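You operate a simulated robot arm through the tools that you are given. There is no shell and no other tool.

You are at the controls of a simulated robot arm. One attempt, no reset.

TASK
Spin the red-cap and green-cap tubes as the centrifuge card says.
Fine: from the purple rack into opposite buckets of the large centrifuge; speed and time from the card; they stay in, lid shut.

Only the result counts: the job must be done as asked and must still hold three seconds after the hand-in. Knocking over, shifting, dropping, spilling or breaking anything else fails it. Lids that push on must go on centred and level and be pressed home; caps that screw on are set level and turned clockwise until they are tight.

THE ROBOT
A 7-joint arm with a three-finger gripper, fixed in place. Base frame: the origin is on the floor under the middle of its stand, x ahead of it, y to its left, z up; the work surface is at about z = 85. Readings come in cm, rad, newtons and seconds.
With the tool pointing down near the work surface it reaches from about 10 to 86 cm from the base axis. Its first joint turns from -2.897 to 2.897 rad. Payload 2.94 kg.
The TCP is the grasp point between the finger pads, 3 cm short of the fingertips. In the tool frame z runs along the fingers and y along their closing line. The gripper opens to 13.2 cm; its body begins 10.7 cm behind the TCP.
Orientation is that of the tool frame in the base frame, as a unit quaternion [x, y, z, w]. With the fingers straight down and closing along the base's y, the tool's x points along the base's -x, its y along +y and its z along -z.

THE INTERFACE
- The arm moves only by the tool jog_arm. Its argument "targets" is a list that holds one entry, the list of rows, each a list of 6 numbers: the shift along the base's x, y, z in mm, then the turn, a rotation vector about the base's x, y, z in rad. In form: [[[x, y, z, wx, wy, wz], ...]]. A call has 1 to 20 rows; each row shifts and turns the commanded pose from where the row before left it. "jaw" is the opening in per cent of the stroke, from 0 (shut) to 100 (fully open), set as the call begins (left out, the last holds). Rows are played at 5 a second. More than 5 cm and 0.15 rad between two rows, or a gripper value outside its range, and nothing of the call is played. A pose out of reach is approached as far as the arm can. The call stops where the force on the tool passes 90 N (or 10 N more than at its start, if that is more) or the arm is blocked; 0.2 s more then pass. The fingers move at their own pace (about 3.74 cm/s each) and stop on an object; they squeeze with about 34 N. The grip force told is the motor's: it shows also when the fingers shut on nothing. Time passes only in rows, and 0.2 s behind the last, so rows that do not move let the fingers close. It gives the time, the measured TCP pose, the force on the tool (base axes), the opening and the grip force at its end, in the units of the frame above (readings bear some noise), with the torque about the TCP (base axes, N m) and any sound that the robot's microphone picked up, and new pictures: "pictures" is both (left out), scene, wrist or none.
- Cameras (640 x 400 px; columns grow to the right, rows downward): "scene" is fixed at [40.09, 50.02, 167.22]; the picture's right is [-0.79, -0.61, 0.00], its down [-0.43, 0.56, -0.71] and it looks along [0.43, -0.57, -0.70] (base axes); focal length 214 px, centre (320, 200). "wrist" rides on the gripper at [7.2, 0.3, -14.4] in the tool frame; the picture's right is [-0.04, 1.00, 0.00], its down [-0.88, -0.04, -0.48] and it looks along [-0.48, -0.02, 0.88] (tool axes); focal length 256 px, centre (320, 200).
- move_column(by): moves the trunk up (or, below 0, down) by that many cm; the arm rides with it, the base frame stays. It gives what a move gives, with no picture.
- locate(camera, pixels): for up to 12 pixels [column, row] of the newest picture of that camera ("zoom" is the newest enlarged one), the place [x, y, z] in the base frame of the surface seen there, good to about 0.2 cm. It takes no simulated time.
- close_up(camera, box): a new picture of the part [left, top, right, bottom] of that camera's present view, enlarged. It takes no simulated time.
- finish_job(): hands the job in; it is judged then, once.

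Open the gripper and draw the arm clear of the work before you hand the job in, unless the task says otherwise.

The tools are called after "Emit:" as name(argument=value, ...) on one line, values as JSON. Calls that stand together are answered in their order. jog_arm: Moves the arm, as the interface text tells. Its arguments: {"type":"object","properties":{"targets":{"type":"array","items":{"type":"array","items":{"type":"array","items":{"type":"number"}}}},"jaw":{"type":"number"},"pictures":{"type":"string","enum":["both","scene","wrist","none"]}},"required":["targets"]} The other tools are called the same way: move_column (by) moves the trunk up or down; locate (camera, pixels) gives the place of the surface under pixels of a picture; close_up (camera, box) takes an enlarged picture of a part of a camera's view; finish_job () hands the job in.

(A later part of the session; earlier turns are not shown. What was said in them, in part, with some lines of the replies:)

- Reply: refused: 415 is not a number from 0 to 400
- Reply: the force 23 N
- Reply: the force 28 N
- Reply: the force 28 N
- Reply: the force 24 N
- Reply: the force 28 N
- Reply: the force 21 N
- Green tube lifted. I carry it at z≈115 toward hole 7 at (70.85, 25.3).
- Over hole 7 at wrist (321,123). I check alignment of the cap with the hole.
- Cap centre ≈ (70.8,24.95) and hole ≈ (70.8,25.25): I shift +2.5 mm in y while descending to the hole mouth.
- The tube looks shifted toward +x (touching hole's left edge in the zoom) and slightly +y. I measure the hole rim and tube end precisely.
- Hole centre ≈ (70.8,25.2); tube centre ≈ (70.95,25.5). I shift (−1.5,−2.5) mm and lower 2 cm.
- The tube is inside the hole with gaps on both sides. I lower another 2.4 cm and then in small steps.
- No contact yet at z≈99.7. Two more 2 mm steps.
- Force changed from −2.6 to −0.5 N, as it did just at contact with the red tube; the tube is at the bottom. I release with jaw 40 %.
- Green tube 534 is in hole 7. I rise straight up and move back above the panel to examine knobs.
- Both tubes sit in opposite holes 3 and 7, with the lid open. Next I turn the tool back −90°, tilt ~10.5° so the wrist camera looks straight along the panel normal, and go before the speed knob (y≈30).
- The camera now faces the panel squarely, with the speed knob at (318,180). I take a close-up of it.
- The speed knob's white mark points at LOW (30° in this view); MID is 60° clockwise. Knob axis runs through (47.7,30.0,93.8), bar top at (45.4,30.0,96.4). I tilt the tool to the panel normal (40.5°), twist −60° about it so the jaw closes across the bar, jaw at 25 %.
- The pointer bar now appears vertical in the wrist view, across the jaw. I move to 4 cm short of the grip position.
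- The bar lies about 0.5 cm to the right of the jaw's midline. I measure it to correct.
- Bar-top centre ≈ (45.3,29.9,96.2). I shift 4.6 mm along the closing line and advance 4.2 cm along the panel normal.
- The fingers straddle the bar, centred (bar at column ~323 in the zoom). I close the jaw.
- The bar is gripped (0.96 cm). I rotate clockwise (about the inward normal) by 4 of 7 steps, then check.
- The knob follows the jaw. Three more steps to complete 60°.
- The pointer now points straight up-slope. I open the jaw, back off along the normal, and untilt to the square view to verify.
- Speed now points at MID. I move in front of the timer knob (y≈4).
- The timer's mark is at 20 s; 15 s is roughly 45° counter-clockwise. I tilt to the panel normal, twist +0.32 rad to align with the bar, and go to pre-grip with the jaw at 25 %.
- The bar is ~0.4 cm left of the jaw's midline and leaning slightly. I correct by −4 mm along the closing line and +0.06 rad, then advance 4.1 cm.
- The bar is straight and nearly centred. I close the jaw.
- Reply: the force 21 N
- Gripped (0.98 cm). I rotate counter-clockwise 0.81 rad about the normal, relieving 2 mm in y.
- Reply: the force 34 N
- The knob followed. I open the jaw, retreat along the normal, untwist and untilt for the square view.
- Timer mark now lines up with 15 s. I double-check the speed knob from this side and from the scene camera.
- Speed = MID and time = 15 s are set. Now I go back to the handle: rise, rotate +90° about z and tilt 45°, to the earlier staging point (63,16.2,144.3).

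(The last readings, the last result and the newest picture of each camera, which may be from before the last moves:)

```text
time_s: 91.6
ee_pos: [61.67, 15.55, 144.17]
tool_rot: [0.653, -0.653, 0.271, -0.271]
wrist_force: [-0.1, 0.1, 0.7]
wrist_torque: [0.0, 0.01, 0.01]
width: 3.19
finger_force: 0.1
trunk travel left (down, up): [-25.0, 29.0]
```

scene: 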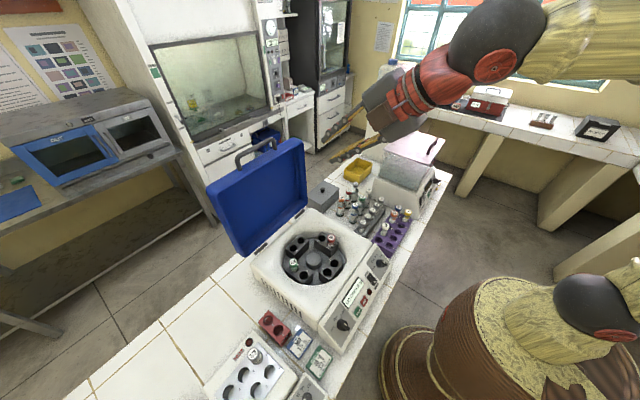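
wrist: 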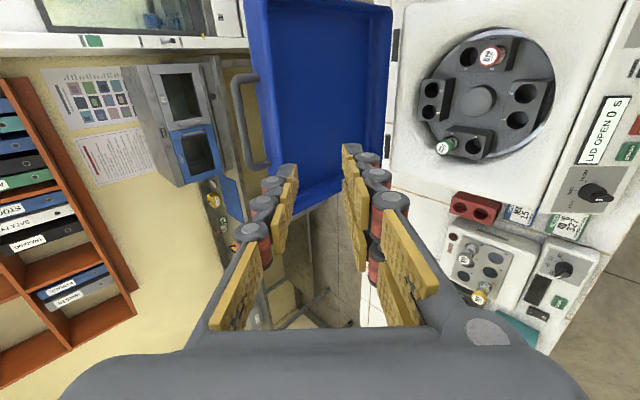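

At (61.7,15.6,144.2). I locate the handle bar (wrist ≈ (240,120)) for the re-grip.

Emit:
locate(camera="wrist", pixels=[[238, 95], [237, 110], [241, 130], [247, 155], [236, 100], [241, 100], [262, 165], [255, 78]])

Emit:
close_up(camera="wrist", box=[210, 60, 290, 180])

Emit:
locate(camera="scene", pixels=[[236, 155], [240, 153], [250, 148], [262, 143], [270, 140], [273, 142], [245, 152]])

```text
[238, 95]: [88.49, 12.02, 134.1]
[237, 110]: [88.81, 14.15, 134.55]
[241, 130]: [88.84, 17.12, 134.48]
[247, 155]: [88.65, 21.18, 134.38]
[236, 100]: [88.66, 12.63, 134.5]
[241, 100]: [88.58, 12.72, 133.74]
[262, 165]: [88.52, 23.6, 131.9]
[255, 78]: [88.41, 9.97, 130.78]
```

```text
3.33 times, centred on (250, 120) of wrist
```

zoom: 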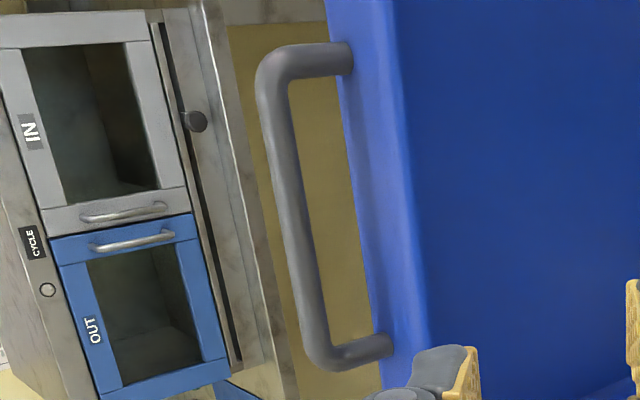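

```text
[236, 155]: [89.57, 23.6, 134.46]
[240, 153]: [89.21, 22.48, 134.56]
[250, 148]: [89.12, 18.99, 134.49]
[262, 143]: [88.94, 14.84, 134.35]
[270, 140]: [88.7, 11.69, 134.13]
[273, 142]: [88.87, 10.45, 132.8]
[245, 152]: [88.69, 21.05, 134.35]
```

Bar centre ≈ (89.15,y,133.8). I go to 7 cm short of it along the tool axis.

Emit:
jog_arm(targets=[[[42, 2, -8, 0, 0, 0], [42, 2, -8, 0, 0, 0], [42, 2, -8, 0, 0, 0], [42, 2, -8, 0, 0, 0], [44, 1.5, -9, 0, 0, 0], [0, 0, 0, 0, 0, 0]]])

```text
time_s: 93.0
ee_pos: [82.64, 16.65, 140.38]
tool_rot: [0.653, -0.653, 0.272, -0.272]
wrist_force: [0.2, 0.4, 1.1]
wrist_torque: [-0.01, 0.03, 0.04]
width: 3.14
finger_force: 0.1
trunk travel left (down, up): [-25.0, 29.0]
```

scene: 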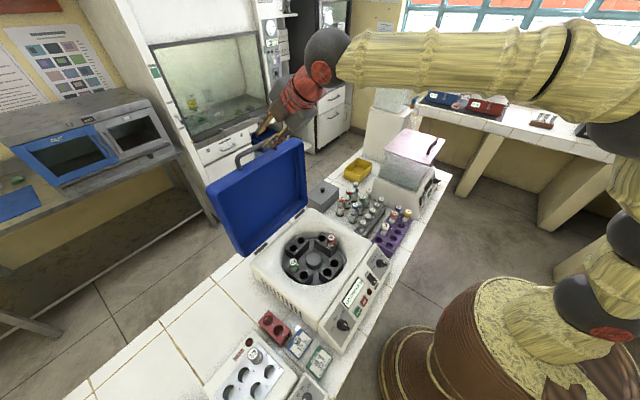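
wrist: 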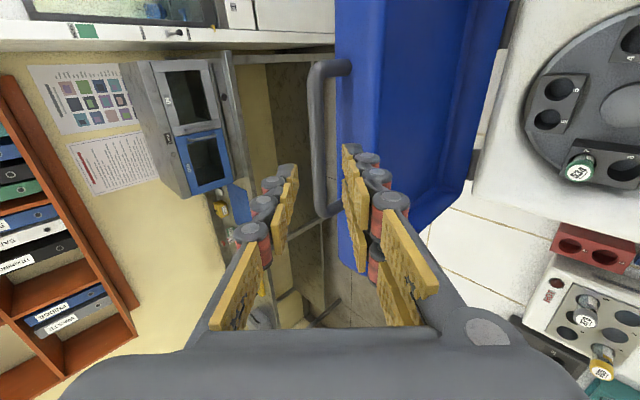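

Bar (column ~318) lies on the jaw's midline. I advance 7.4 cm along the tool axis.

Emit:
jog_arm(targets=[[[17.5, 0, -17.5, 0, 0, 0], [17.5, 0, -17.5, 0, 0, 0], [17, 0, -17, 0, 0, 0], [0, 0, 0, 0, 0, 0]]], pictures="wrist")

```text
time_s: 94.0
ee_pos: [87.82, 16.43, 135.14]
tool_rot: [0.653, -0.653, 0.272, -0.272]
wrist_force: [-0.3, -1.3, 0.2]
wrist_torque: [-0.03, 0.0, 0.0]
width: 3.18
finger_force: 0.0
trunk travel left (down, up): [-25.0, 29.0]
```

wrist: 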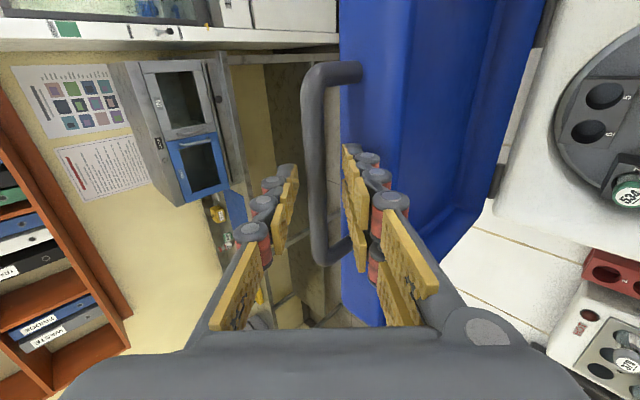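

The fingers straddle the bar. I close the jaw on it.

Emit:
jog_arm(targets=[[[0, 0, 0, 0, 0, 0], [0, 0, 0, 0, 0, 0], [0, 0, 0, 0, 0, 0], [0, 0, 0, 0, 0, 0]]], jaw=0, pictures="wrist")

```text
time_s: 95.0
ee_pos: [87.73, 16.56, 135.11]
tool_rot: [-0.652, 0.653, -0.271, 0.271]
wrist_force: [1.8, 0.5, 7.9]
wrist_torque: [0.33, -0.11, -0.24]
width: 1.31
finger_force: 39.7
trunk travel left (down, up): [-25.0, 29.0]
```

wrist: 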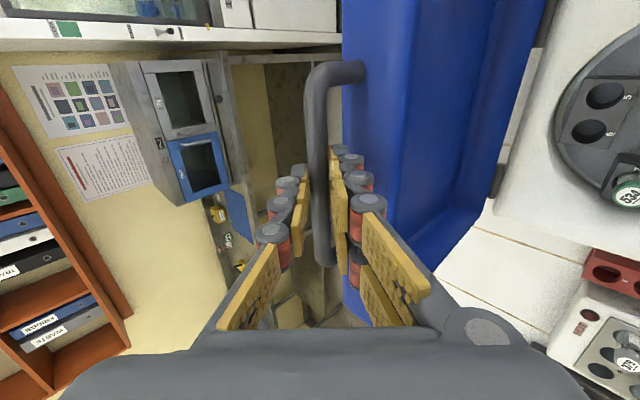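

Gripped (1.31 cm). I swing the lid back along the reverse arc about the fitted hinge (84.2, 98.2), first 0.4 rad.

Emit:
jog_arm(targets=[[[-8.9, 0, 1.1, 0, 0, 0], [-8.9, 0, 0.9, 0, 0, 0], [-17.9, 0, 1.1, 0, 0, 0], [-18, 0, 0.2, 0, 0, 0], [-17.9, 0, -0.7, 0, 0, 0], [-17.9, 0, -1.6, 0, 0, 0], [-17.8, 0, -2.5, 0, 0, 0], [-17.6, 0, -3.4, 0, 0, 0], [-17.4, 0, -4.2, 0, 0, 0], [0, 0, 0, 0, 0, 0]]])

```text
time_s: 97.2
ee_pos: [73.53, 16.57, 133.85]
tool_rot: [0.654, -0.653, 0.271, -0.269]
wrist_force: [-2.3, 3.5, 2.4]
wrist_torque: [0.02, 0.07, -0.38]
width: 1.3
finger_force: 39.5
trunk travel left (down, up): [-25.0, 29.0]
```

scene: 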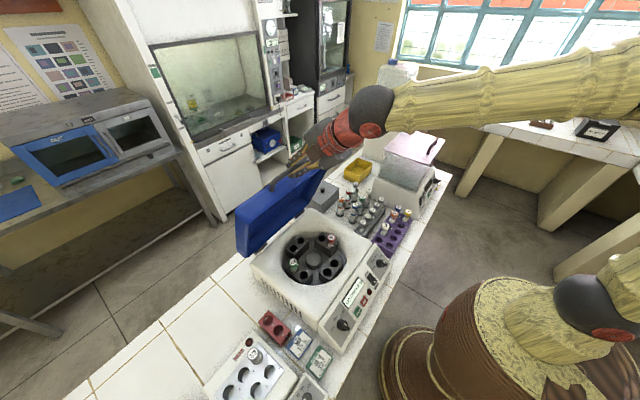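
wrist: 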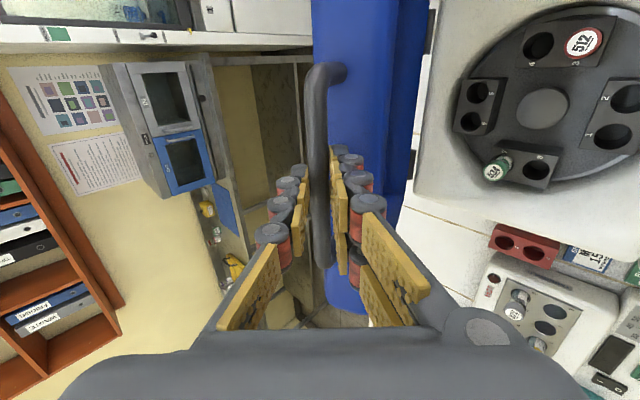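

The lid follows with almost no force. I continue the arc another 0.4 rad.

Emit:
jog_arm(targets=[[[-17.2, 0, -5.1, 0, 0, 0], [-16.9, 0, -6, 0, 0, 0], [-16.6, 0, -6.8, 0, 0, 0], [-16.3, 0, -7.6, 0, 0, 0], [-15.9, 0, -8.4, 0, 0, 0], [-15.4, 0, -9.2, 0, 0, 0], [-14.9, 0, -10, 0, 0, 0], [-14.4, 0, -10.7, 0, 0, 0], [0, 0, 0, 0, 0, 0]]], pictures="scene")

```text
time_s: 99.2
ee_pos: [60.78, 16.46, 127.26]
tool_rot: [0.653, -0.653, 0.271, -0.271]
wrist_force: [9.3, 12.8, -13.2]
wrist_torque: [0.4, 0.1, 0.25]
width: 1.3
finger_force: 39.9
trunk travel left (down, up): [-25.0, 29.0]
```

scene: 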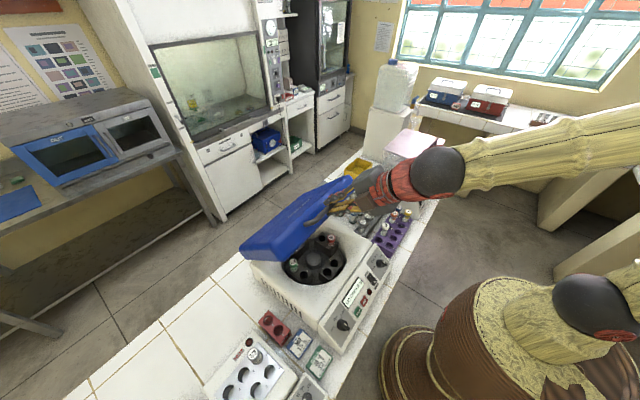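

Moderate inward force (≈16 N). I continue with a slight inward correction.

Emit:
jog_arm(targets=[[[-12.9, 0, -12.4, 0, 0, 0], [-13.3, 0, -12.1, 0, 0, 0], [-12.7, 0, -12.7, 0, 0, 0], [-12, 0, -13.3, 0, 0, 0], [-11.3, 0, -13.9, 0, 0, 0], [-10.6, 0, -14.5, 0, 0, 0], [-9.9, 0, -15, 0, 0, 0], [-9.1, 0, -15.4, 0, 0, 0], [0, 0, 0, 0, 0, 0]]])

```text
time_s: 101.2
ee_pos: [51.6, 16.45, 116.55]
tool_rot: [-0.653, 0.653, -0.271, 0.272]
wrist_force: [-1.3, -1.3, 1.2]
wrist_torque: [-0.3, -0.03, 0.03]
width: 1.32
finger_force: 39.7
trunk travel left (down, up): [-25.0, 29.0]
```

scene: 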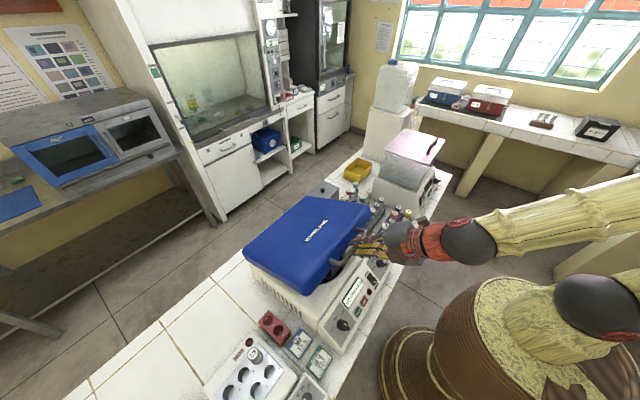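
wrist: 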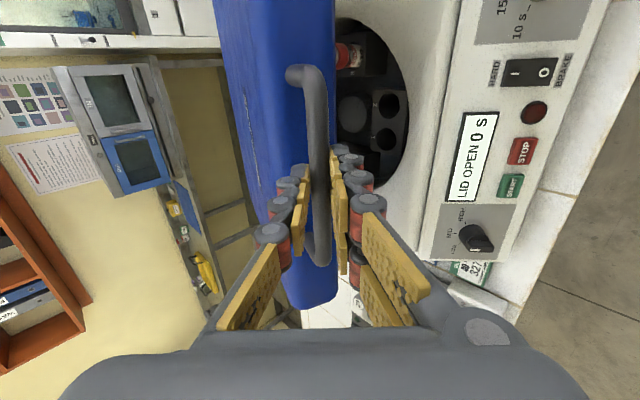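

Almost no force. I go on to just above closed.

Emit:
jog_arm(targets=[[[-8.3, 0, -15.9, 0, 0, 0], [-7.5, 0, -16.3, 0, 0, 0], [-6.7, 0, -16.6, 0, 0, 0], [-5.9, 0, -17.1, 0, 0, 0], [-5, 0, -17.2, 0, 0, 0], [-4.1, 0, -17.4, 0, 0, 0], [-3.3, 0, -17.7, 0, 0, 0], [0, 0, 0, 0, 0, 0]]])

```text
time_s: 103.0
ee_pos: [47.57, 16.34, 104.89]
tool_rot: [0.654, -0.653, 0.27, -0.27]
wrist_force: [7.0, 14.3, -5.1]
wrist_torque: [0.37, -0.04, 0.81]
width: 1.31
finger_force: 40.0
trunk travel left (down, up): [-25.0, 29.0]
```

scene: 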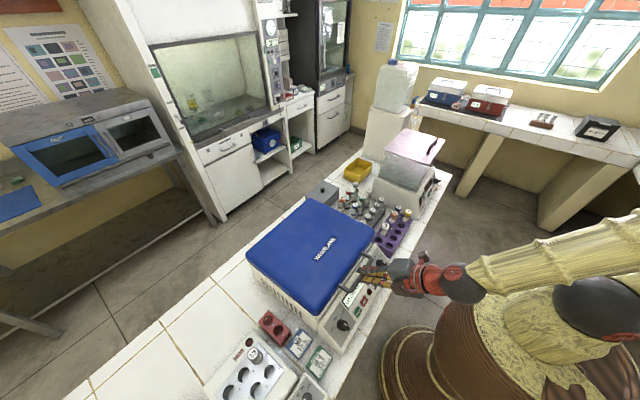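
wrist: 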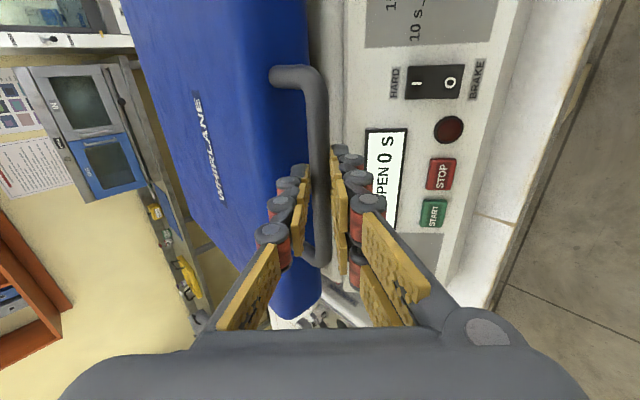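

About 2 cm remain. I lower gently to shut.

Emit:
jog_arm(targets=[[[-1.2, 0, -9, 0, 0, 0], [-1, 0, -8, 0, 0, 0], [-0.4, 0, -4, 0, 0, 0], [0, 0, 0, 0, 0, 0]]])

```text
time_s: 104.0
ee_pos: [47.34, 16.35, 102.82]
tool_rot: [0.653, -0.653, 0.271, -0.27]
wrist_force: [-11.8, 5.6, 2.3]
wrist_torque: [-0.66, 0.12, -0.08]
width: 1.31
finger_force: 39.2
trunk travel left (down, up): [-25.0, 29.0]
```

scene: 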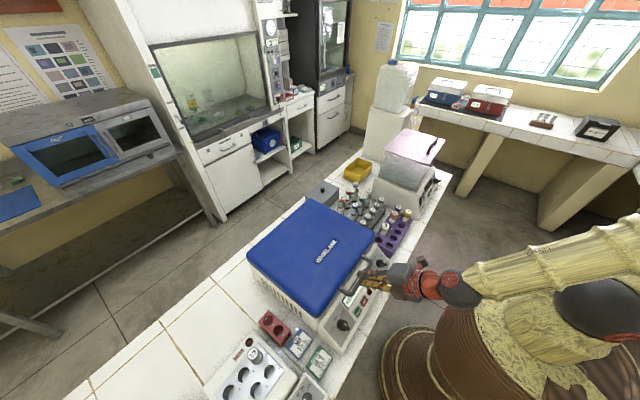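
wrist: 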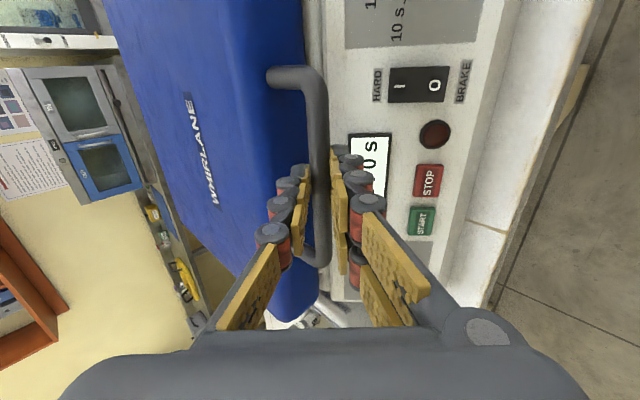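

At z=102.8 it looks closed. I press 3 mm more to confirm it is home, and zoom on the display.

Emit:
jog_arm(targets=[[[0, 0, -1.5, 0, 0, 0], [0, 0, -1.5, 0, 0, 0], [0, 0, 0, 0, 0, 0]]], pictures="both")

Emit:
close_up(camera="wrist", box=[310, 100, 450, 260])

Emit:
close_up(camera="scene", box=[300, 230, 400, 340])

```text
time_s: 104.8
ee_pos: [47.3, 16.38, 102.75]
tool_rot: [0.653, -0.652, 0.273, -0.272]
wrist_force: [-19.1, 1.3, 23.6]
wrist_torque: [-0.5, -0.1, 0.2]
width: 1.33
finger_force: 40.1
trunk travel left (down, up): [-25.0, 29.0]
```

scene: 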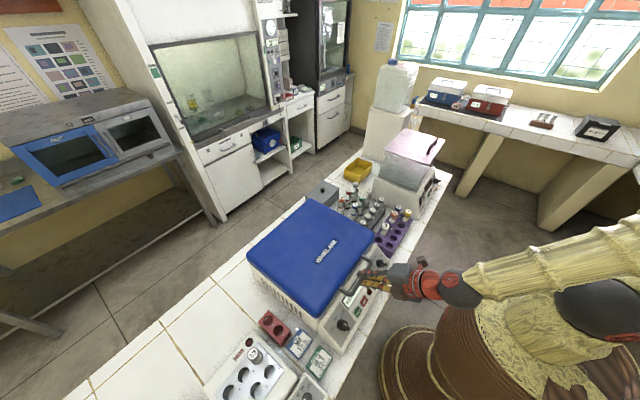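
wrist: 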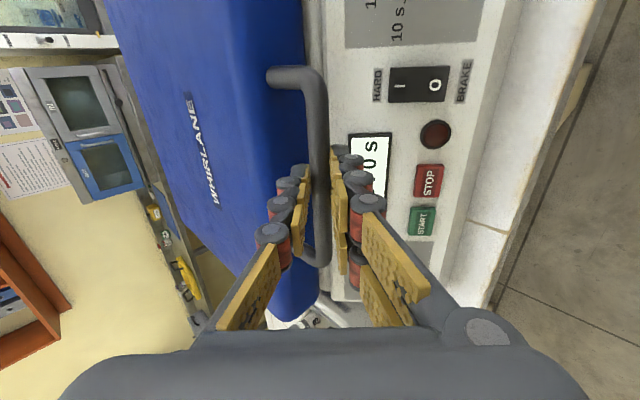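

```text
2.50 times, centred on (380, 180) of wrist
```

zoom: 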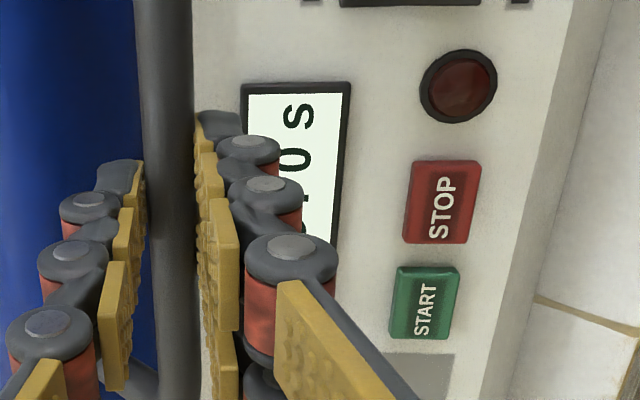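

```text
3.64 times, centred on (350, 285) of scene
```

zoom: 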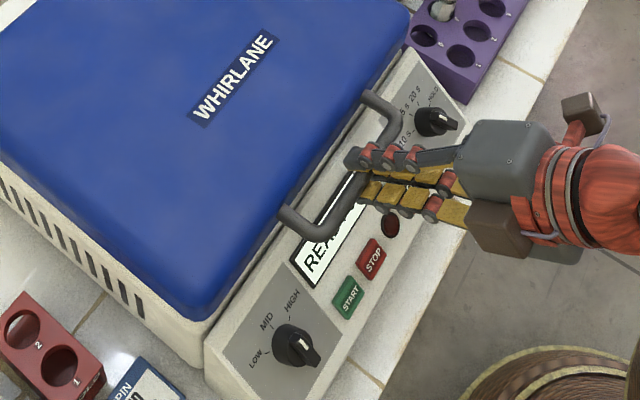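

The display reads "READY…" and the lid resists further pressing, so it is shut. I relax 3 mm, open the jaw and retreat along the tool axis.

Emit:
jog_arm(targets=[[[0, 0, 2, 0, 0, 0], [0, 0, 0, 0, 0, 0], [0, 0, 0, 0, 0, 0]]], pictures="none")

Emit:
jog_arm(targets=[[[0, 0, 0, 0, 0, 0], [0, 0, 0, 0, 0, 0], [0, 0, 0, 0, 0, 0], [-12, 0, 12, 0, 0, 0], [-12, 0, 12, 0, 0, 0], [-20, 0, 20, 0, 0, 0], [-20, 0, 20, 0, 0, 0], [0, 0, 20, 0, 0, 0], [0, 0, 0, 0, 0, 0]]], jaw=24)

Emit:
close_up(camera="scene", box=[300, 230, 400, 340])

```text
time_s: 105.6
ee_pos: [47.29, 16.37, 102.83]
tool_rot: [-0.652, 0.653, -0.272, 0.272]
wrist_force: [-7.3, 8.1, 13.4]
wrist_torque: [0.25, -0.05, 0.85]
width: 1.33
finger_force: 40.2
trunk travel left (down, up): [-25.0, 29.0]
```

```text
time_s: 107.6
ee_pos: [41.0, 16.41, 111.04]
tool_rot: [-0.653, 0.653, -0.271, 0.271]
wrist_force: [0.2, 0.9, 0.2]
wrist_torque: [-0.01, 0.0, -0.01]
width: 3.16
finger_force: 0.1
trunk travel left (down, up): [-25.0, 29.0]
```

scene: 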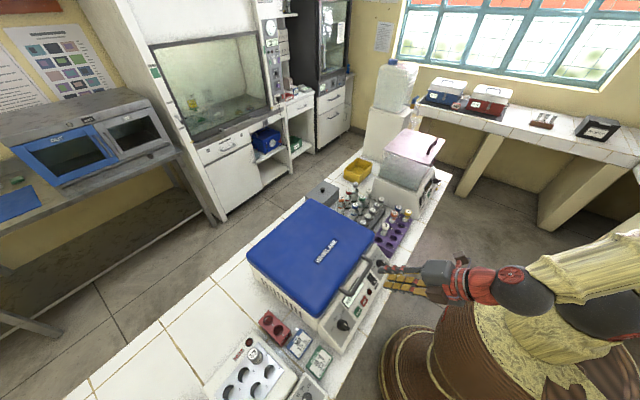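
wrist: 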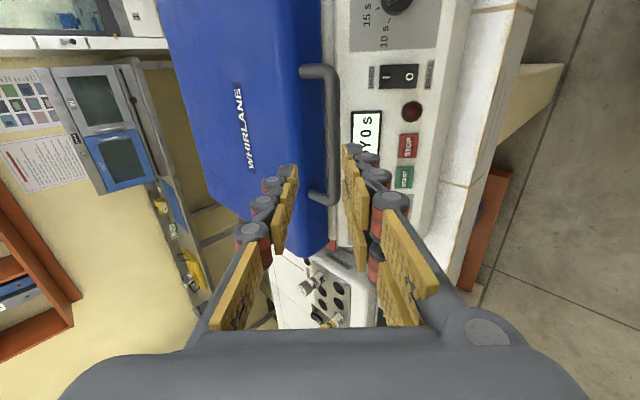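

```text
3.64 times, centred on (350, 285) of scene
```

zoom: 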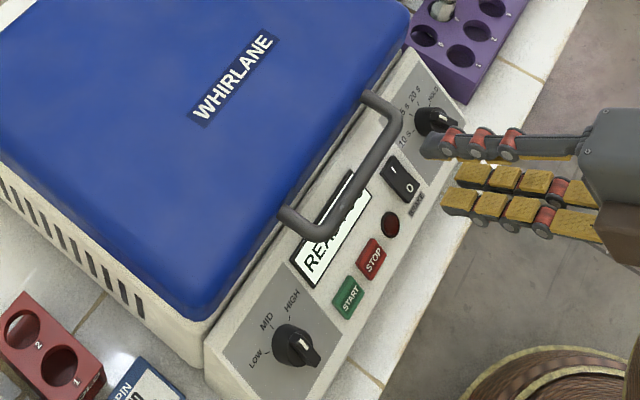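

Display shows READY 0 s with the lid shut. I locate the START button precisely (wrist (404,177), scene ≈ (358,299)).

Emit:
locate(camera="zoom", pixels=[[349, 296], [340, 304], [358, 288], [342, 288], [355, 307], [372, 258], [330, 320], [365, 275]])

Emit:
locate(camera="wrist", pixels=[[404, 177], [397, 177], [411, 177], [404, 168], [404, 186], [408, 145], [418, 180], [390, 175]])

Emit:
close_up(camera="wrist", box=[330, 90, 450, 210])

```text
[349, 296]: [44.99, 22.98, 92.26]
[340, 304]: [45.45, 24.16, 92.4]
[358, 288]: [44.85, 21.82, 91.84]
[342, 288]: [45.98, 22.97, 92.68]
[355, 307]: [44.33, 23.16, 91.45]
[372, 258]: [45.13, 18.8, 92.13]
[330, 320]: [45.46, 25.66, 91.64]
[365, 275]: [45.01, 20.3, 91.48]
```

```text
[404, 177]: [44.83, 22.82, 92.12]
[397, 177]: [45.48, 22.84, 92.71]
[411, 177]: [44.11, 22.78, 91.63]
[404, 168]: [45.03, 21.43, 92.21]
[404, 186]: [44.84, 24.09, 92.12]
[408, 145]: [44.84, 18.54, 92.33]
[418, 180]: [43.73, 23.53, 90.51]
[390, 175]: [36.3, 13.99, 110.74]
```

```text
3.33 times, centred on (390, 150) of wrist
```

zoom: 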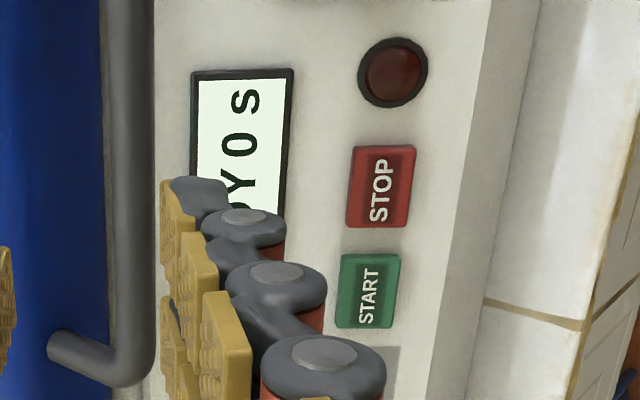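

START top centre ≈ (44.95,22.9,92.2). I close the jaw and move to 5 cm off the button along the panel normal, offset so the single upper finger lands on it.

Emit:
jog_arm(targets=[[[0, 32, -10, 0, 0.0777, 0], [0, 33, -20, 0, 0, 0], [-8, 0, -40, 0, 0, 0], [-9, 0, -40, 0, 0, 0], [0, 0, -21, 0, 0, 0], [0, 0, 0, 0, 0, 0]]], jaw=0)

Emit:
close_up(camera="scene", box=[310, 250, 410, 340])

Emit:
close_up(camera="wrist", box=[260, 80, 420, 230])

```text
time_s: 109.0
ee_pos: [39.26, 23.04, 97.84]
tool_rot: [-0.663, 0.663, -0.246, 0.246]
wrist_force: [-0.7, -0.1, -0.9]
wrist_torque: [-0.03, 0.01, -0.01]
width: 0.03
finger_force: 28.8
trunk travel left (down, up): [-25.0, 29.0]
```

scene: 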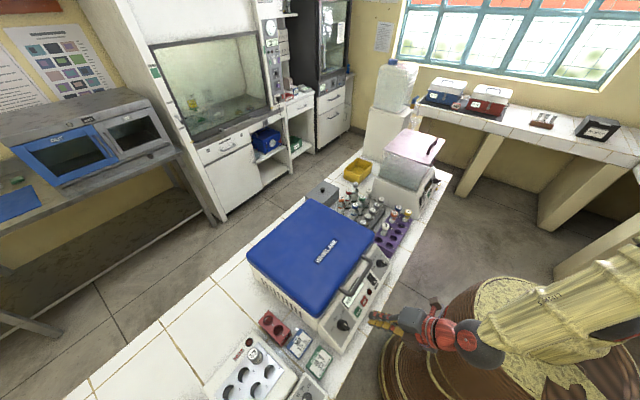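
wrist: 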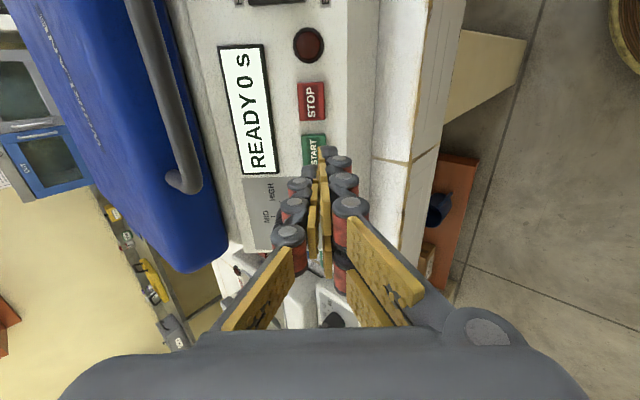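

```text
4.44 times, centred on (360, 295) of scene
```

zoom: 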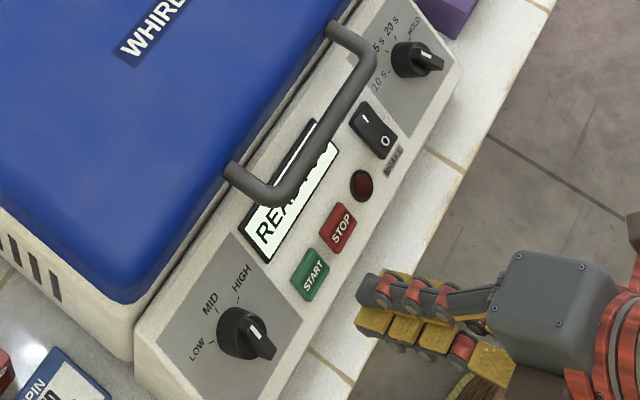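

```text
2.67 times, centred on (340, 155) of wrist
```

zoom: 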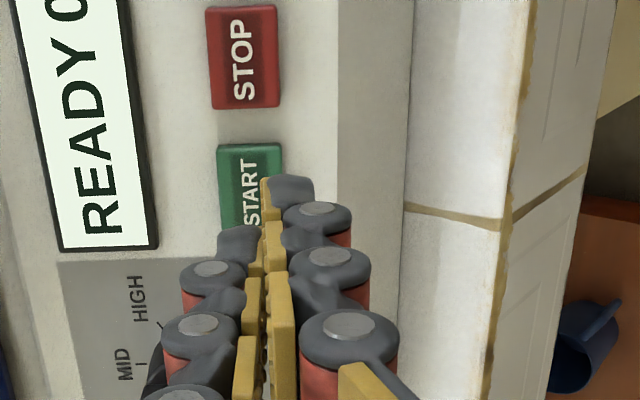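

READY 0 s is fully visible. I advance 4.5 cm along the normal toward START.

Emit:
jog_arm(targets=[[[10, 0, -11.6, 0, 0, 0], [10, 0, -11.6, 0, 0, 0], [9.3, 0, -11, 0, 0, 0], [0, 0, 0, 0, 0, 0]]])

Emit:
close_up(camera="wrist", box=[260, 80, 420, 230])

Emit:
close_up(camera="scene", box=[310, 250, 410, 340])

```text
time_s: 110.0
ee_pos: [42.34, 23.08, 94.39]
tool_rot: [-0.663, 0.663, -0.246, 0.246]
wrist_force: [-0.7, 0.9, -0.3]
wrist_torque: [-0.01, -0.01, 0.02]
width: 0.0
finger_force: 27.8
trunk travel left (down, up): [-25.0, 29.0]
```

scene: 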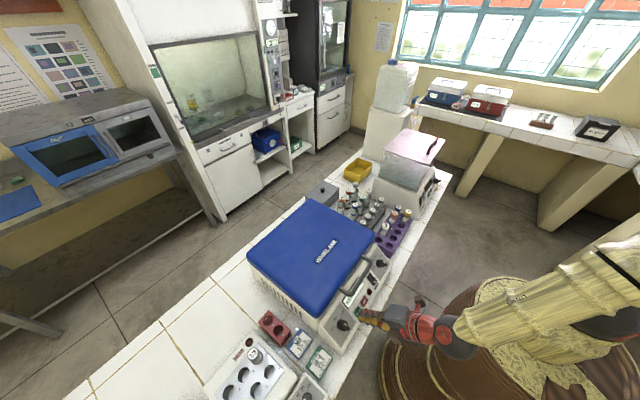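
wrist: 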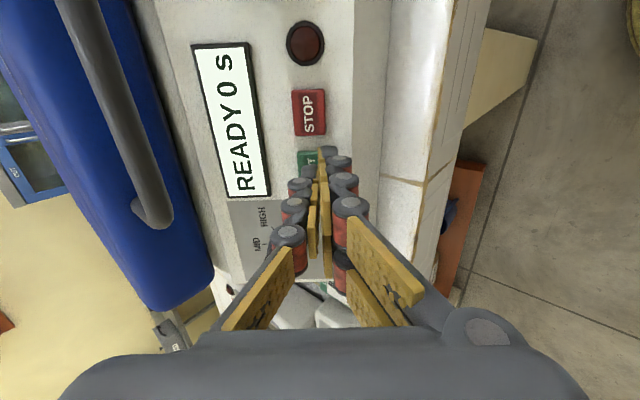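

```text
2.67 times, centred on (340, 155) of wrist
```

zoom: 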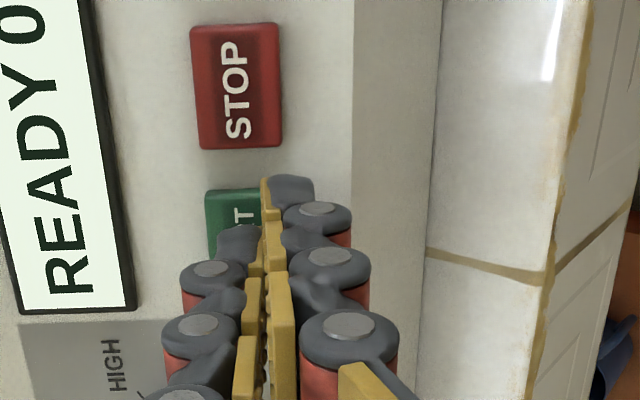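

```text
4.44 times, centred on (360, 295) of scene
```

zoom: 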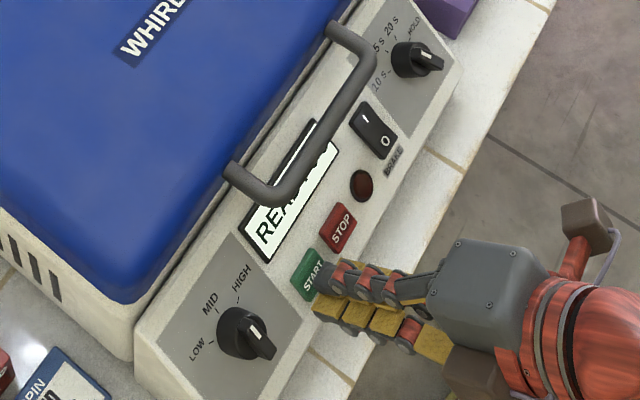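

The single fingertip is over START. I shift 3 mm up-slope and press in 2 mm steps.

Emit:
jog_arm(targets=[[[2.3, 0, 2, 0, 0, 0], [2, 0, -2.3, 0, 0, 0], [1.3, 0, -1.5, 0, 0, 0], [0, 0, 0, 0, 0, 0]]], pictures="wrist")

```text
time_s: 111.0
ee_pos: [42.77, 22.93, 94.24]
tool_rot: [-0.663, 0.663, -0.247, 0.246]
wrist_force: [0.3, -0.6, -0.1]
wrist_torque: [-0.01, 0.02, -0.02]
width: 0.01
finger_force: 28.6
trunk travel left (down, up): [-25.0, 29.0]
```

wrist: 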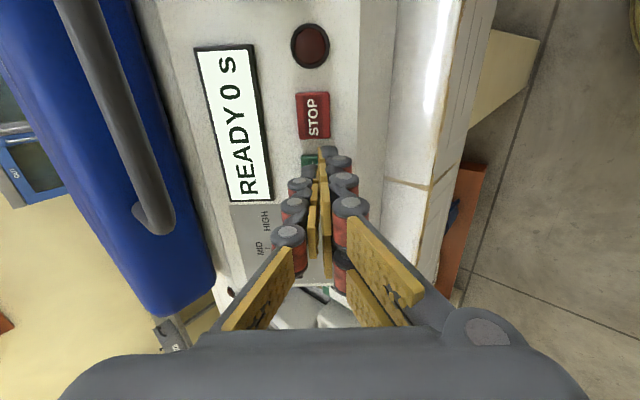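

No contact yet. I press 3 mm further.

Emit:
jog_arm(targets=[[[1, 0, -1.1, 0, 0, 0], [1, 0, -1.2, 0, 0, 0], [0, 0, 0, 0, 0, 0]]], pictures="wrist")

```text
time_s: 111.8
ee_pos: [42.84, 22.82, 94.17]
tool_rot: [0.663, -0.663, 0.246, -0.245]
wrist_force: [-0.2, 0.1, -0.1]
wrist_torque: [0.0, -0.01, -0.01]
width: 0.0
finger_force: 28.2
trunk travel left (down, up): [-25.0, 29.0]
```

wrist: 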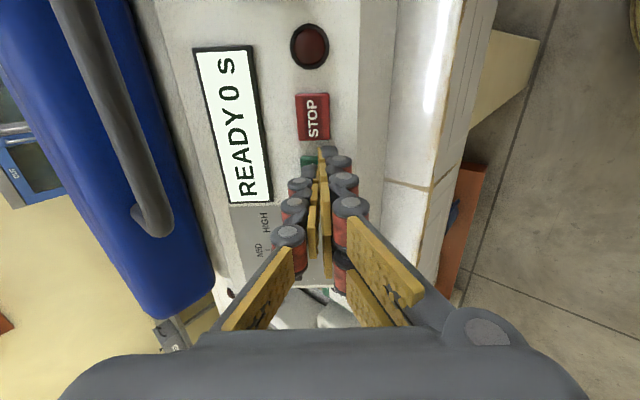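

Still no force. Another 3 mm.

Emit:
jog_arm(targets=[[[1, 0, -1.1, 0, 0, 0], [1, 0, -1.2, 0, 0, 0], [0, 0, 0, 0, 0, 0]]], pictures="wrist")

Emit:
close_up(camera="scene", box=[330, 270, 390, 330])

```text
time_s: 112.6
ee_pos: [43.16, 22.72, 94.01]
tool_rot: [0.663, -0.663, 0.246, -0.246]
wrist_force: [-1.0, 0.9, 1.0]
wrist_torque: [-0.02, -0.01, -0.03]
width: 0.59
finger_force: 28.8
trunk travel left (down, up): [-25.0, 29.0]
heard: click
```

wrist: 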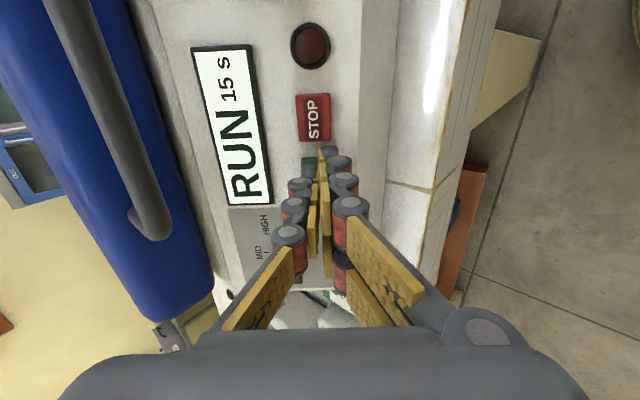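

```text
6.67 times, centred on (360, 300) of scene
```

zoom: 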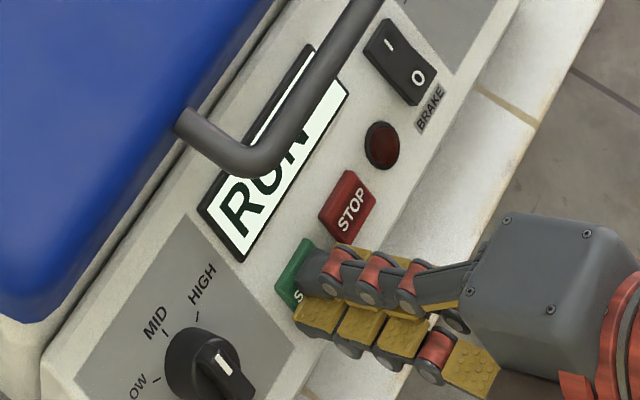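

A click was heard and the display shows "RUN 15 s". I retract along the normal and move clear.

Emit:
jog_arm(targets=[[[-13, 0, 15.2, 0, 0, 0], [-13, 0, 15.2, 0, 0, 0], [-13, 0, 15.2, 0, 0, 0], [-13, 0, 15.2, 0, 0, 0], [0, 0, 30, 0, 0, 0], [0, 0, 30, 0, 0, 0], [0, 0, 30, 0, 0, 0], [0, 0, 30, 0, 0, 0], [0, 0, 0, 0, 0, 0]]])

Emit:
close_up(camera="scene", box=[310, 240, 400, 340])

Emit:
close_up(camera="wrist", box=[180, 40, 400, 240])

```text
time_s: 114.6
ee_pos: [37.72, 22.75, 111.87]
tool_rot: [-0.663, 0.663, -0.246, 0.246]
wrist_force: [0.0, 0.0, 0.1]
wrist_torque: [0.02, 0.01, -0.02]
width: 0.0
finger_force: 28.6
trunk travel left (down, up): [-25.0, 29.0]
```

scene: 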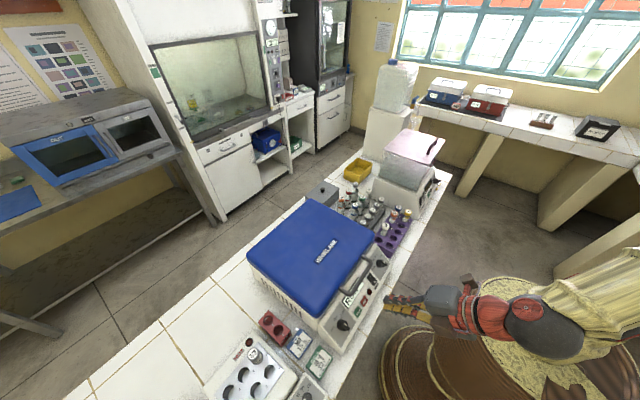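
wrist: 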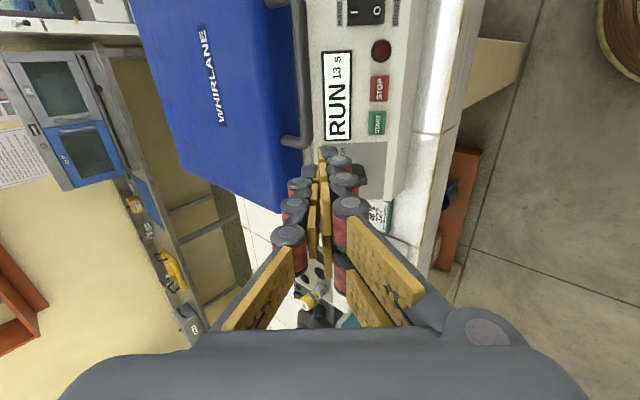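

```text
4.00 times, centred on (355, 290) of scene
```

zoom: 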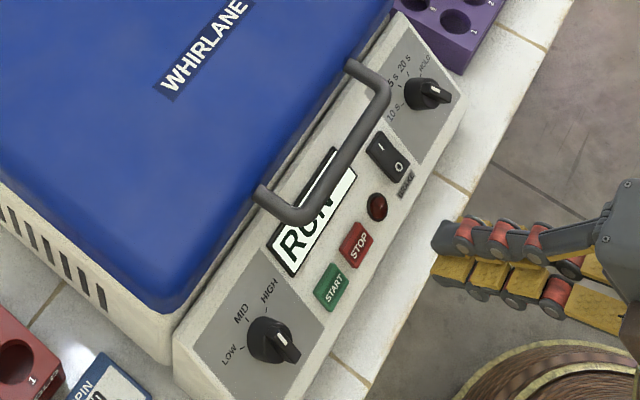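

```text
2.00 times, centred on (290, 140) of wrist
```

zoom: 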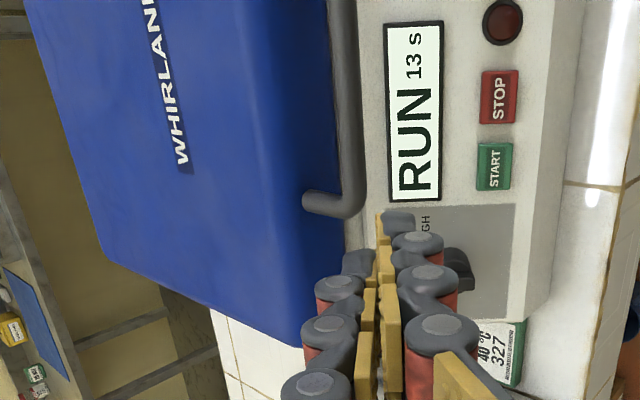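

Counting down: RUN 13 s. I open the jaw and wait, watching the display.

Emit:
jog_arm(targets=[[[0, 0, 0, 0, 0, 0], [0, 0, 0, 0, 0, 0], [0, 0, 0, 0, 0, 0], [0, 0, 0, 0, 0, 0], [0, 0, 0, 0, 0, 0], [0, 0, 0, 0, 0, 0], [0, 0, 0, 0, 0, 0], [0, 0, 0, 0, 0, 0], [0, 0, 0, 0, 0, 0], [0, 0, 0, 0, 0, 0], [0, 0, 0, 0, 0, 0], [0, 0, 0, 0, 0, 0], [0, 0, 0, 0, 0, 0], [0, 0, 0, 0, 0, 0], [0, 0, 0, 0, 0, 0], [0, 0, 0, 0, 0, 0], [0, 0, 0, 0, 0, 0], [0, 0, 0, 0, 0, 0], [0, 0, 0, 0, 0, 0], [0, 0, 0, 0, 0, 0]]], jaw=40, pictures="wrist")

Emit:
jog_arm(targets=[[[0, 0, 0, 0, 0, 0], [0, 0, 0, 0, 0, 0], [0, 0, 0, 0, 0, 0], [0, 0, 0, 0, 0, 0], [0, 0, 0, 0, 0, 0], [0, 0, 0, 0, 0, 0], [0, 0, 0, 0, 0, 0], [0, 0, 0, 0, 0, 0], [0, 0, 0, 0, 0, 0], [0, 0, 0, 0, 0, 0], [0, 0, 0, 0, 0, 0], [0, 0, 0, 0, 0, 0], [0, 0, 0, 0, 0, 0], [0, 0, 0, 0, 0, 0], [0, 0, 0, 0, 0, 0], [0, 0, 0, 0, 0, 0], [0, 0, 0, 0, 0, 0], [0, 0, 0, 0, 0, 0], [0, 0, 0, 0, 0, 0], [0, 0, 0, 0, 0, 0]]], pictures="wrist")

Emit:
jog_arm(targets=[[[0, 0, 0, 0, 0, 0], [0, 0, 0, 0, 0, 0], [0, 0, 0, 0, 0, 0], [0, 0, 0, 0, 0, 0], [0, 0, 0, 0, 0, 0], [0, 0, 0, 0, 0, 0], [0, 0, 0, 0, 0, 0], [0, 0, 0, 0, 0, 0], [0, 0, 0, 0, 0, 0], [0, 0, 0, 0, 0, 0], [0, 0, 0, 0, 0, 0], [0, 0, 0, 0, 0, 0], [0, 0, 0, 0, 0, 0], [0, 0, 0, 0, 0, 0], [0, 0, 0, 0, 0, 0], [0, 0, 0, 0, 0, 0], [0, 0, 0, 0, 0, 0], [0, 0, 0, 0, 0, 0], [0, 0, 0, 0, 0, 0], [0, 0, 0, 0, 0, 0]]], pictures="both")

```text
time_s: 118.8
ee_pos: [37.88, 22.81, 111.9]
tool_rot: [-0.663, 0.663, -0.246, 0.246]
wrist_force: [-0.9, 0.5, 0.6]
wrist_torque: [-0.02, 0.0, 0.01]
width: 5.28
finger_force: 0.1
trunk travel left (down, up): [-25.0, 29.0]
```

wrist: 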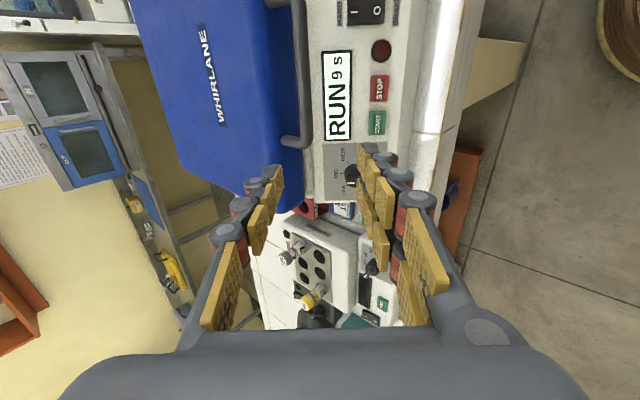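

```text
time_s: 123.0
ee_pos: [37.82, 22.67, 111.95]
tool_rot: [0.663, -0.663, 0.245, -0.245]
wrist_force: [-0.3, 0.3, -0.1]
wrist_torque: [-0.02, 0.04, 0.01]
width: 5.29
finger_force: 0.0
trunk travel left (down, up): [-25.0, 29.0]
```

wrist: 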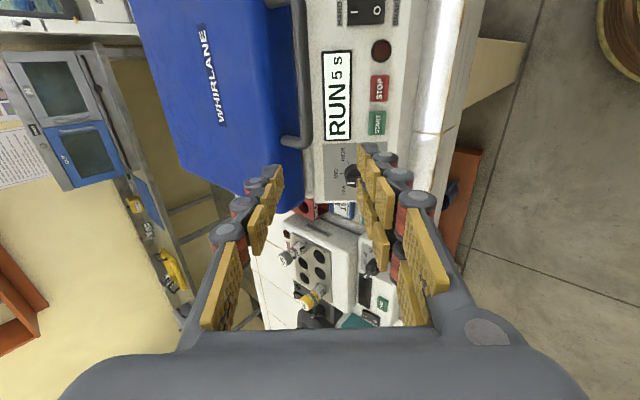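

```text
time_s: 127.2
ee_pos: [37.93, 22.78, 112.09]
tool_rot: [-0.663, 0.663, -0.246, 0.245]
wrist_force: [0.4, -0.3, 0.7]
wrist_torque: [0.01, 0.03, 0.01]
width: 5.26
finger_force: 0.1
trunk travel left (down, up): [-25.0, 29.0]
```

scene: 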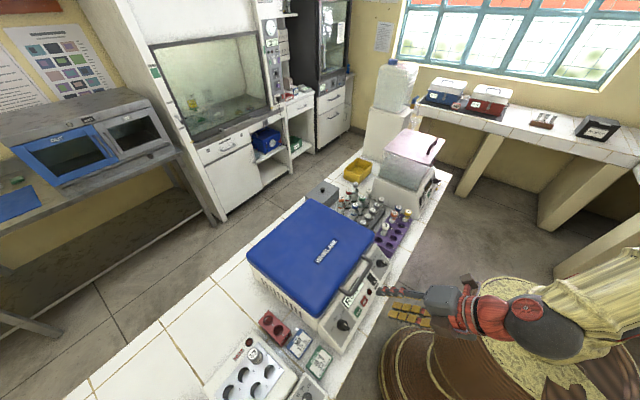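
wrist: 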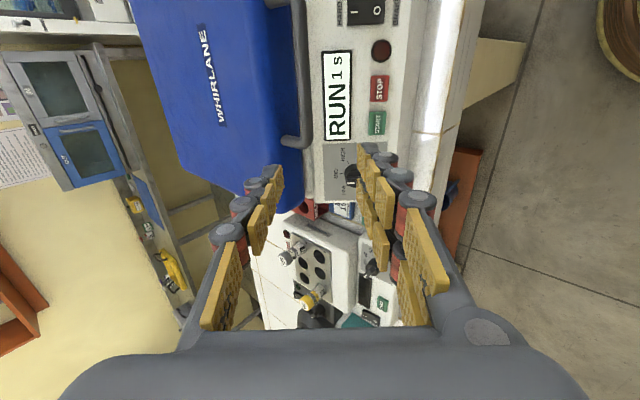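

RUN 1 s remains. I keep waiting for it to finish and run down.

Emit:
jog_arm(targets=[[[0, 0, 0, 0, 0, 0], [0, 0, 0, 0, 0, 0], [0, 0, 0, 0, 0, 0], [0, 0, 0, 0, 0, 0], [0, 0, 0, 0, 0, 0], [0, 0, 0, 0, 0, 0], [0, 0, 0, 0, 0, 0], [0, 0, 0, 0, 0, 0], [0, 0, 0, 0, 0, 0], [0, 0, 0, 0, 0, 0], [0, 0, 0, 0, 0, 0], [0, 0, 0, 0, 0, 0], [0, 0, 0, 0, 0, 0], [0, 0, 0, 0, 0, 0], [0, 0, 0, 0, 0, 0], [0, 0, 0, 0, 0, 0], [0, 0, 0, 0, 0, 0], [0, 0, 0, 0, 0, 0], [0, 0, 0, 0, 0, 0], [0, 0, 0, 0, 0, 0]]], pictures="wrist")

Emit:
jog_arm(targets=[[[0, 0, 0, 0, 0, 0], [0, 0, 0, 0, 0, 0], [0, 0, 0, 0, 0, 0], [0, 0, 0, 0, 0, 0], [0, 0, 0, 0, 0, 0], [0, 0, 0, 0, 0, 0], [0, 0, 0, 0, 0, 0], [0, 0, 0, 0, 0, 0], [0, 0, 0, 0, 0, 0], [0, 0, 0, 0, 0, 0], [0, 0, 0, 0, 0, 0], [0, 0, 0, 0, 0, 0], [0, 0, 0, 0, 0, 0], [0, 0, 0, 0, 0, 0], [0, 0, 0, 0, 0, 0], [0, 0, 0, 0, 0, 0], [0, 0, 0, 0, 0, 0], [0, 0, 0, 0, 0, 0], [0, 0, 0, 0, 0, 0], [0, 0, 0, 0, 0, 0]]], pictures="wrist")

Emit:
close_up(camera="wrist", box=[290, 0, 440, 160])

```text
time_s: 131.4
ee_pos: [37.75, 22.76, 111.84]
tool_rot: [0.663, -0.662, 0.246, -0.247]
wrist_force: [-0.2, 0.1, 0.5]
wrist_torque: [-0.04, 0.0, 0.02]
width: 5.3
finger_force: 0.1
trunk travel left (down, up): [-25.0, 29.0]
```

wrist: 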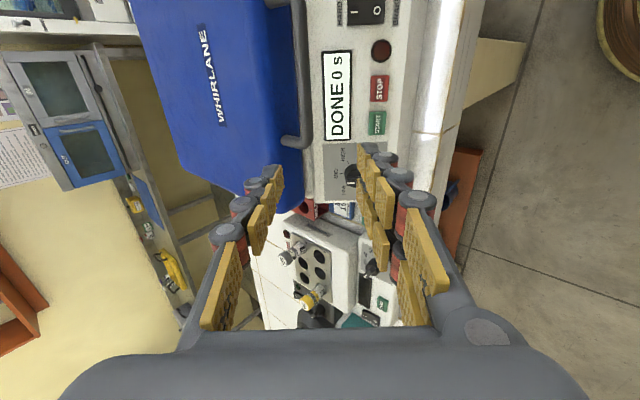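

```text
time_s: 135.6
ee_pos: [37.79, 22.82, 111.87]
tool_rot: [-0.662, 0.664, -0.246, 0.245]
wrist_force: [-0.5, 0.3, 0.2]
wrist_torque: [-0.01, 0.0, 0.01]
width: 5.29
finger_force: 0.1
trunk travel left (down, up): [-25.0, 29.0]
```

wrist: 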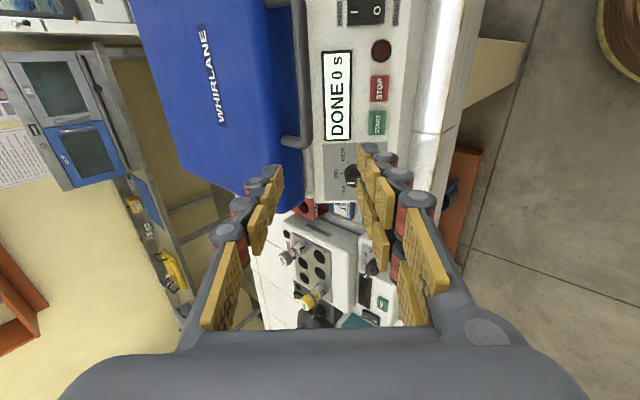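

```text
2.50 times, centred on (365, 80) of wrist
```

zoom: 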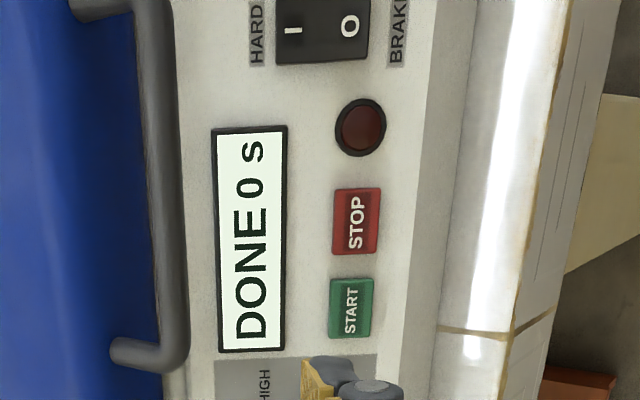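

The display reads "DONE 0 s". I draw the arm up clear with the gripper open and check the whole scene once more.

Emit:
jog_arm(targets=[[[0, 0, 40, 0, 0, 0], [0, 0, 40, 0, 0, 0], [0, 0, 40, 0, 0, 0], [0, 0, 40, 0, 0, 0], [0, 0, 0, 0, 0, 0]]], jaw=80)

Emit:
close_up(camera="scene", box=[240, 170, 430, 360])

Emit:
close_up(camera="scene", box=[310, 240, 400, 340])

```text
time_s: 136.8
ee_pos: [38.01, 22.79, 127.93]
tool_rot: [-0.663, 0.664, -0.245, 0.246]
wrist_force: [-0.5, 0.3, -0.1]
wrist_torque: [-0.05, -0.01, -0.01]
width: 10.55
finger_force: 0.0
trunk travel left (down, up): [-25.0, 29.0]
```

scene: 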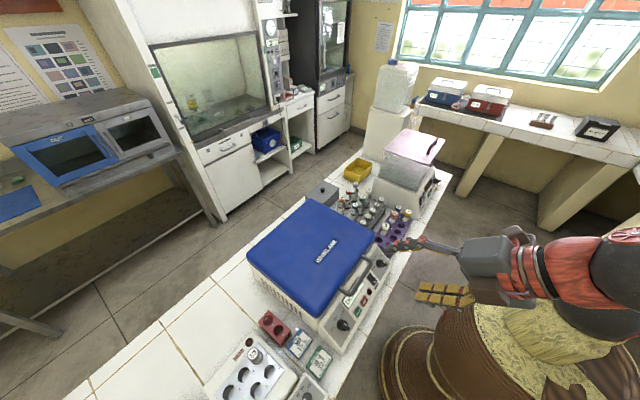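
wrist: 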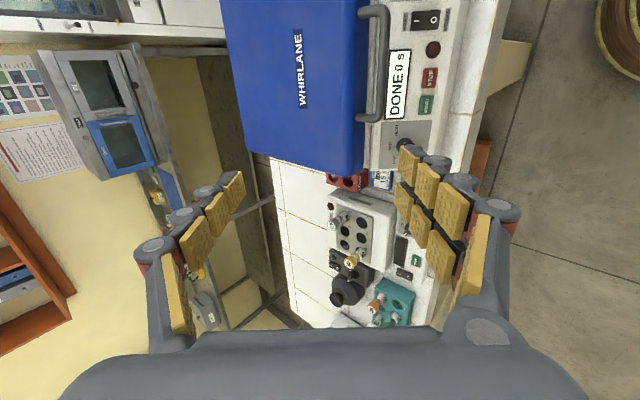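

```text
2.11 times, centred on (335, 265) of scene
```

zoom: 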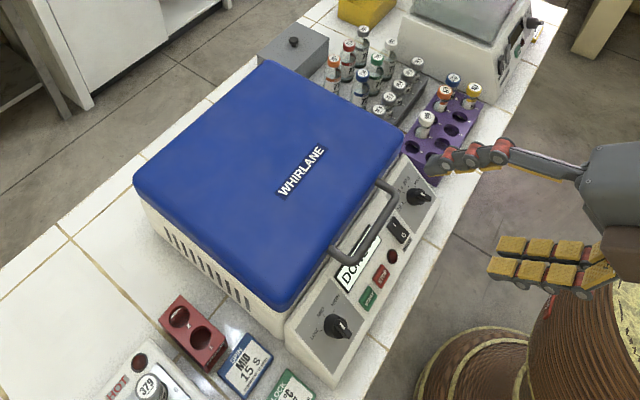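

```text
4.00 times, centred on (355, 290) of scene
```

zoom: 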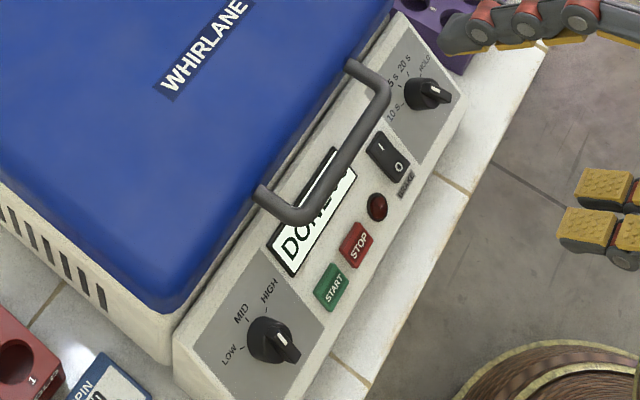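

The lid is shut, the display shows DONE, the settings are MID / 15 s, the other tubes are undisturbed, and the arm is clear with the gripper open. I hand the job in.

Emit:
finish_job()

```text
The job is handed in.
```

The job is handed in: the red-cap tube (512) and green-cap tube (534) have been spun at MID for 15 s, as the card says.

- **Placement:** they went from the purple rack into holes 3 and 7 of the large centrifuge, which are in opposite buckets. They are still in, with the lid shut.
- **Settings:** the speed knob was moved from LOW to MID and the timer from 20 s to 15 s. I left the brake switch as it was.
- **Run:** the display counted down from "RUN 15 s" and showed "DONE 0 s" before I handed in.
- **Surroundings:** the last pictures showed nothing else moved or knocked over. The gripper was open and clear of the work.
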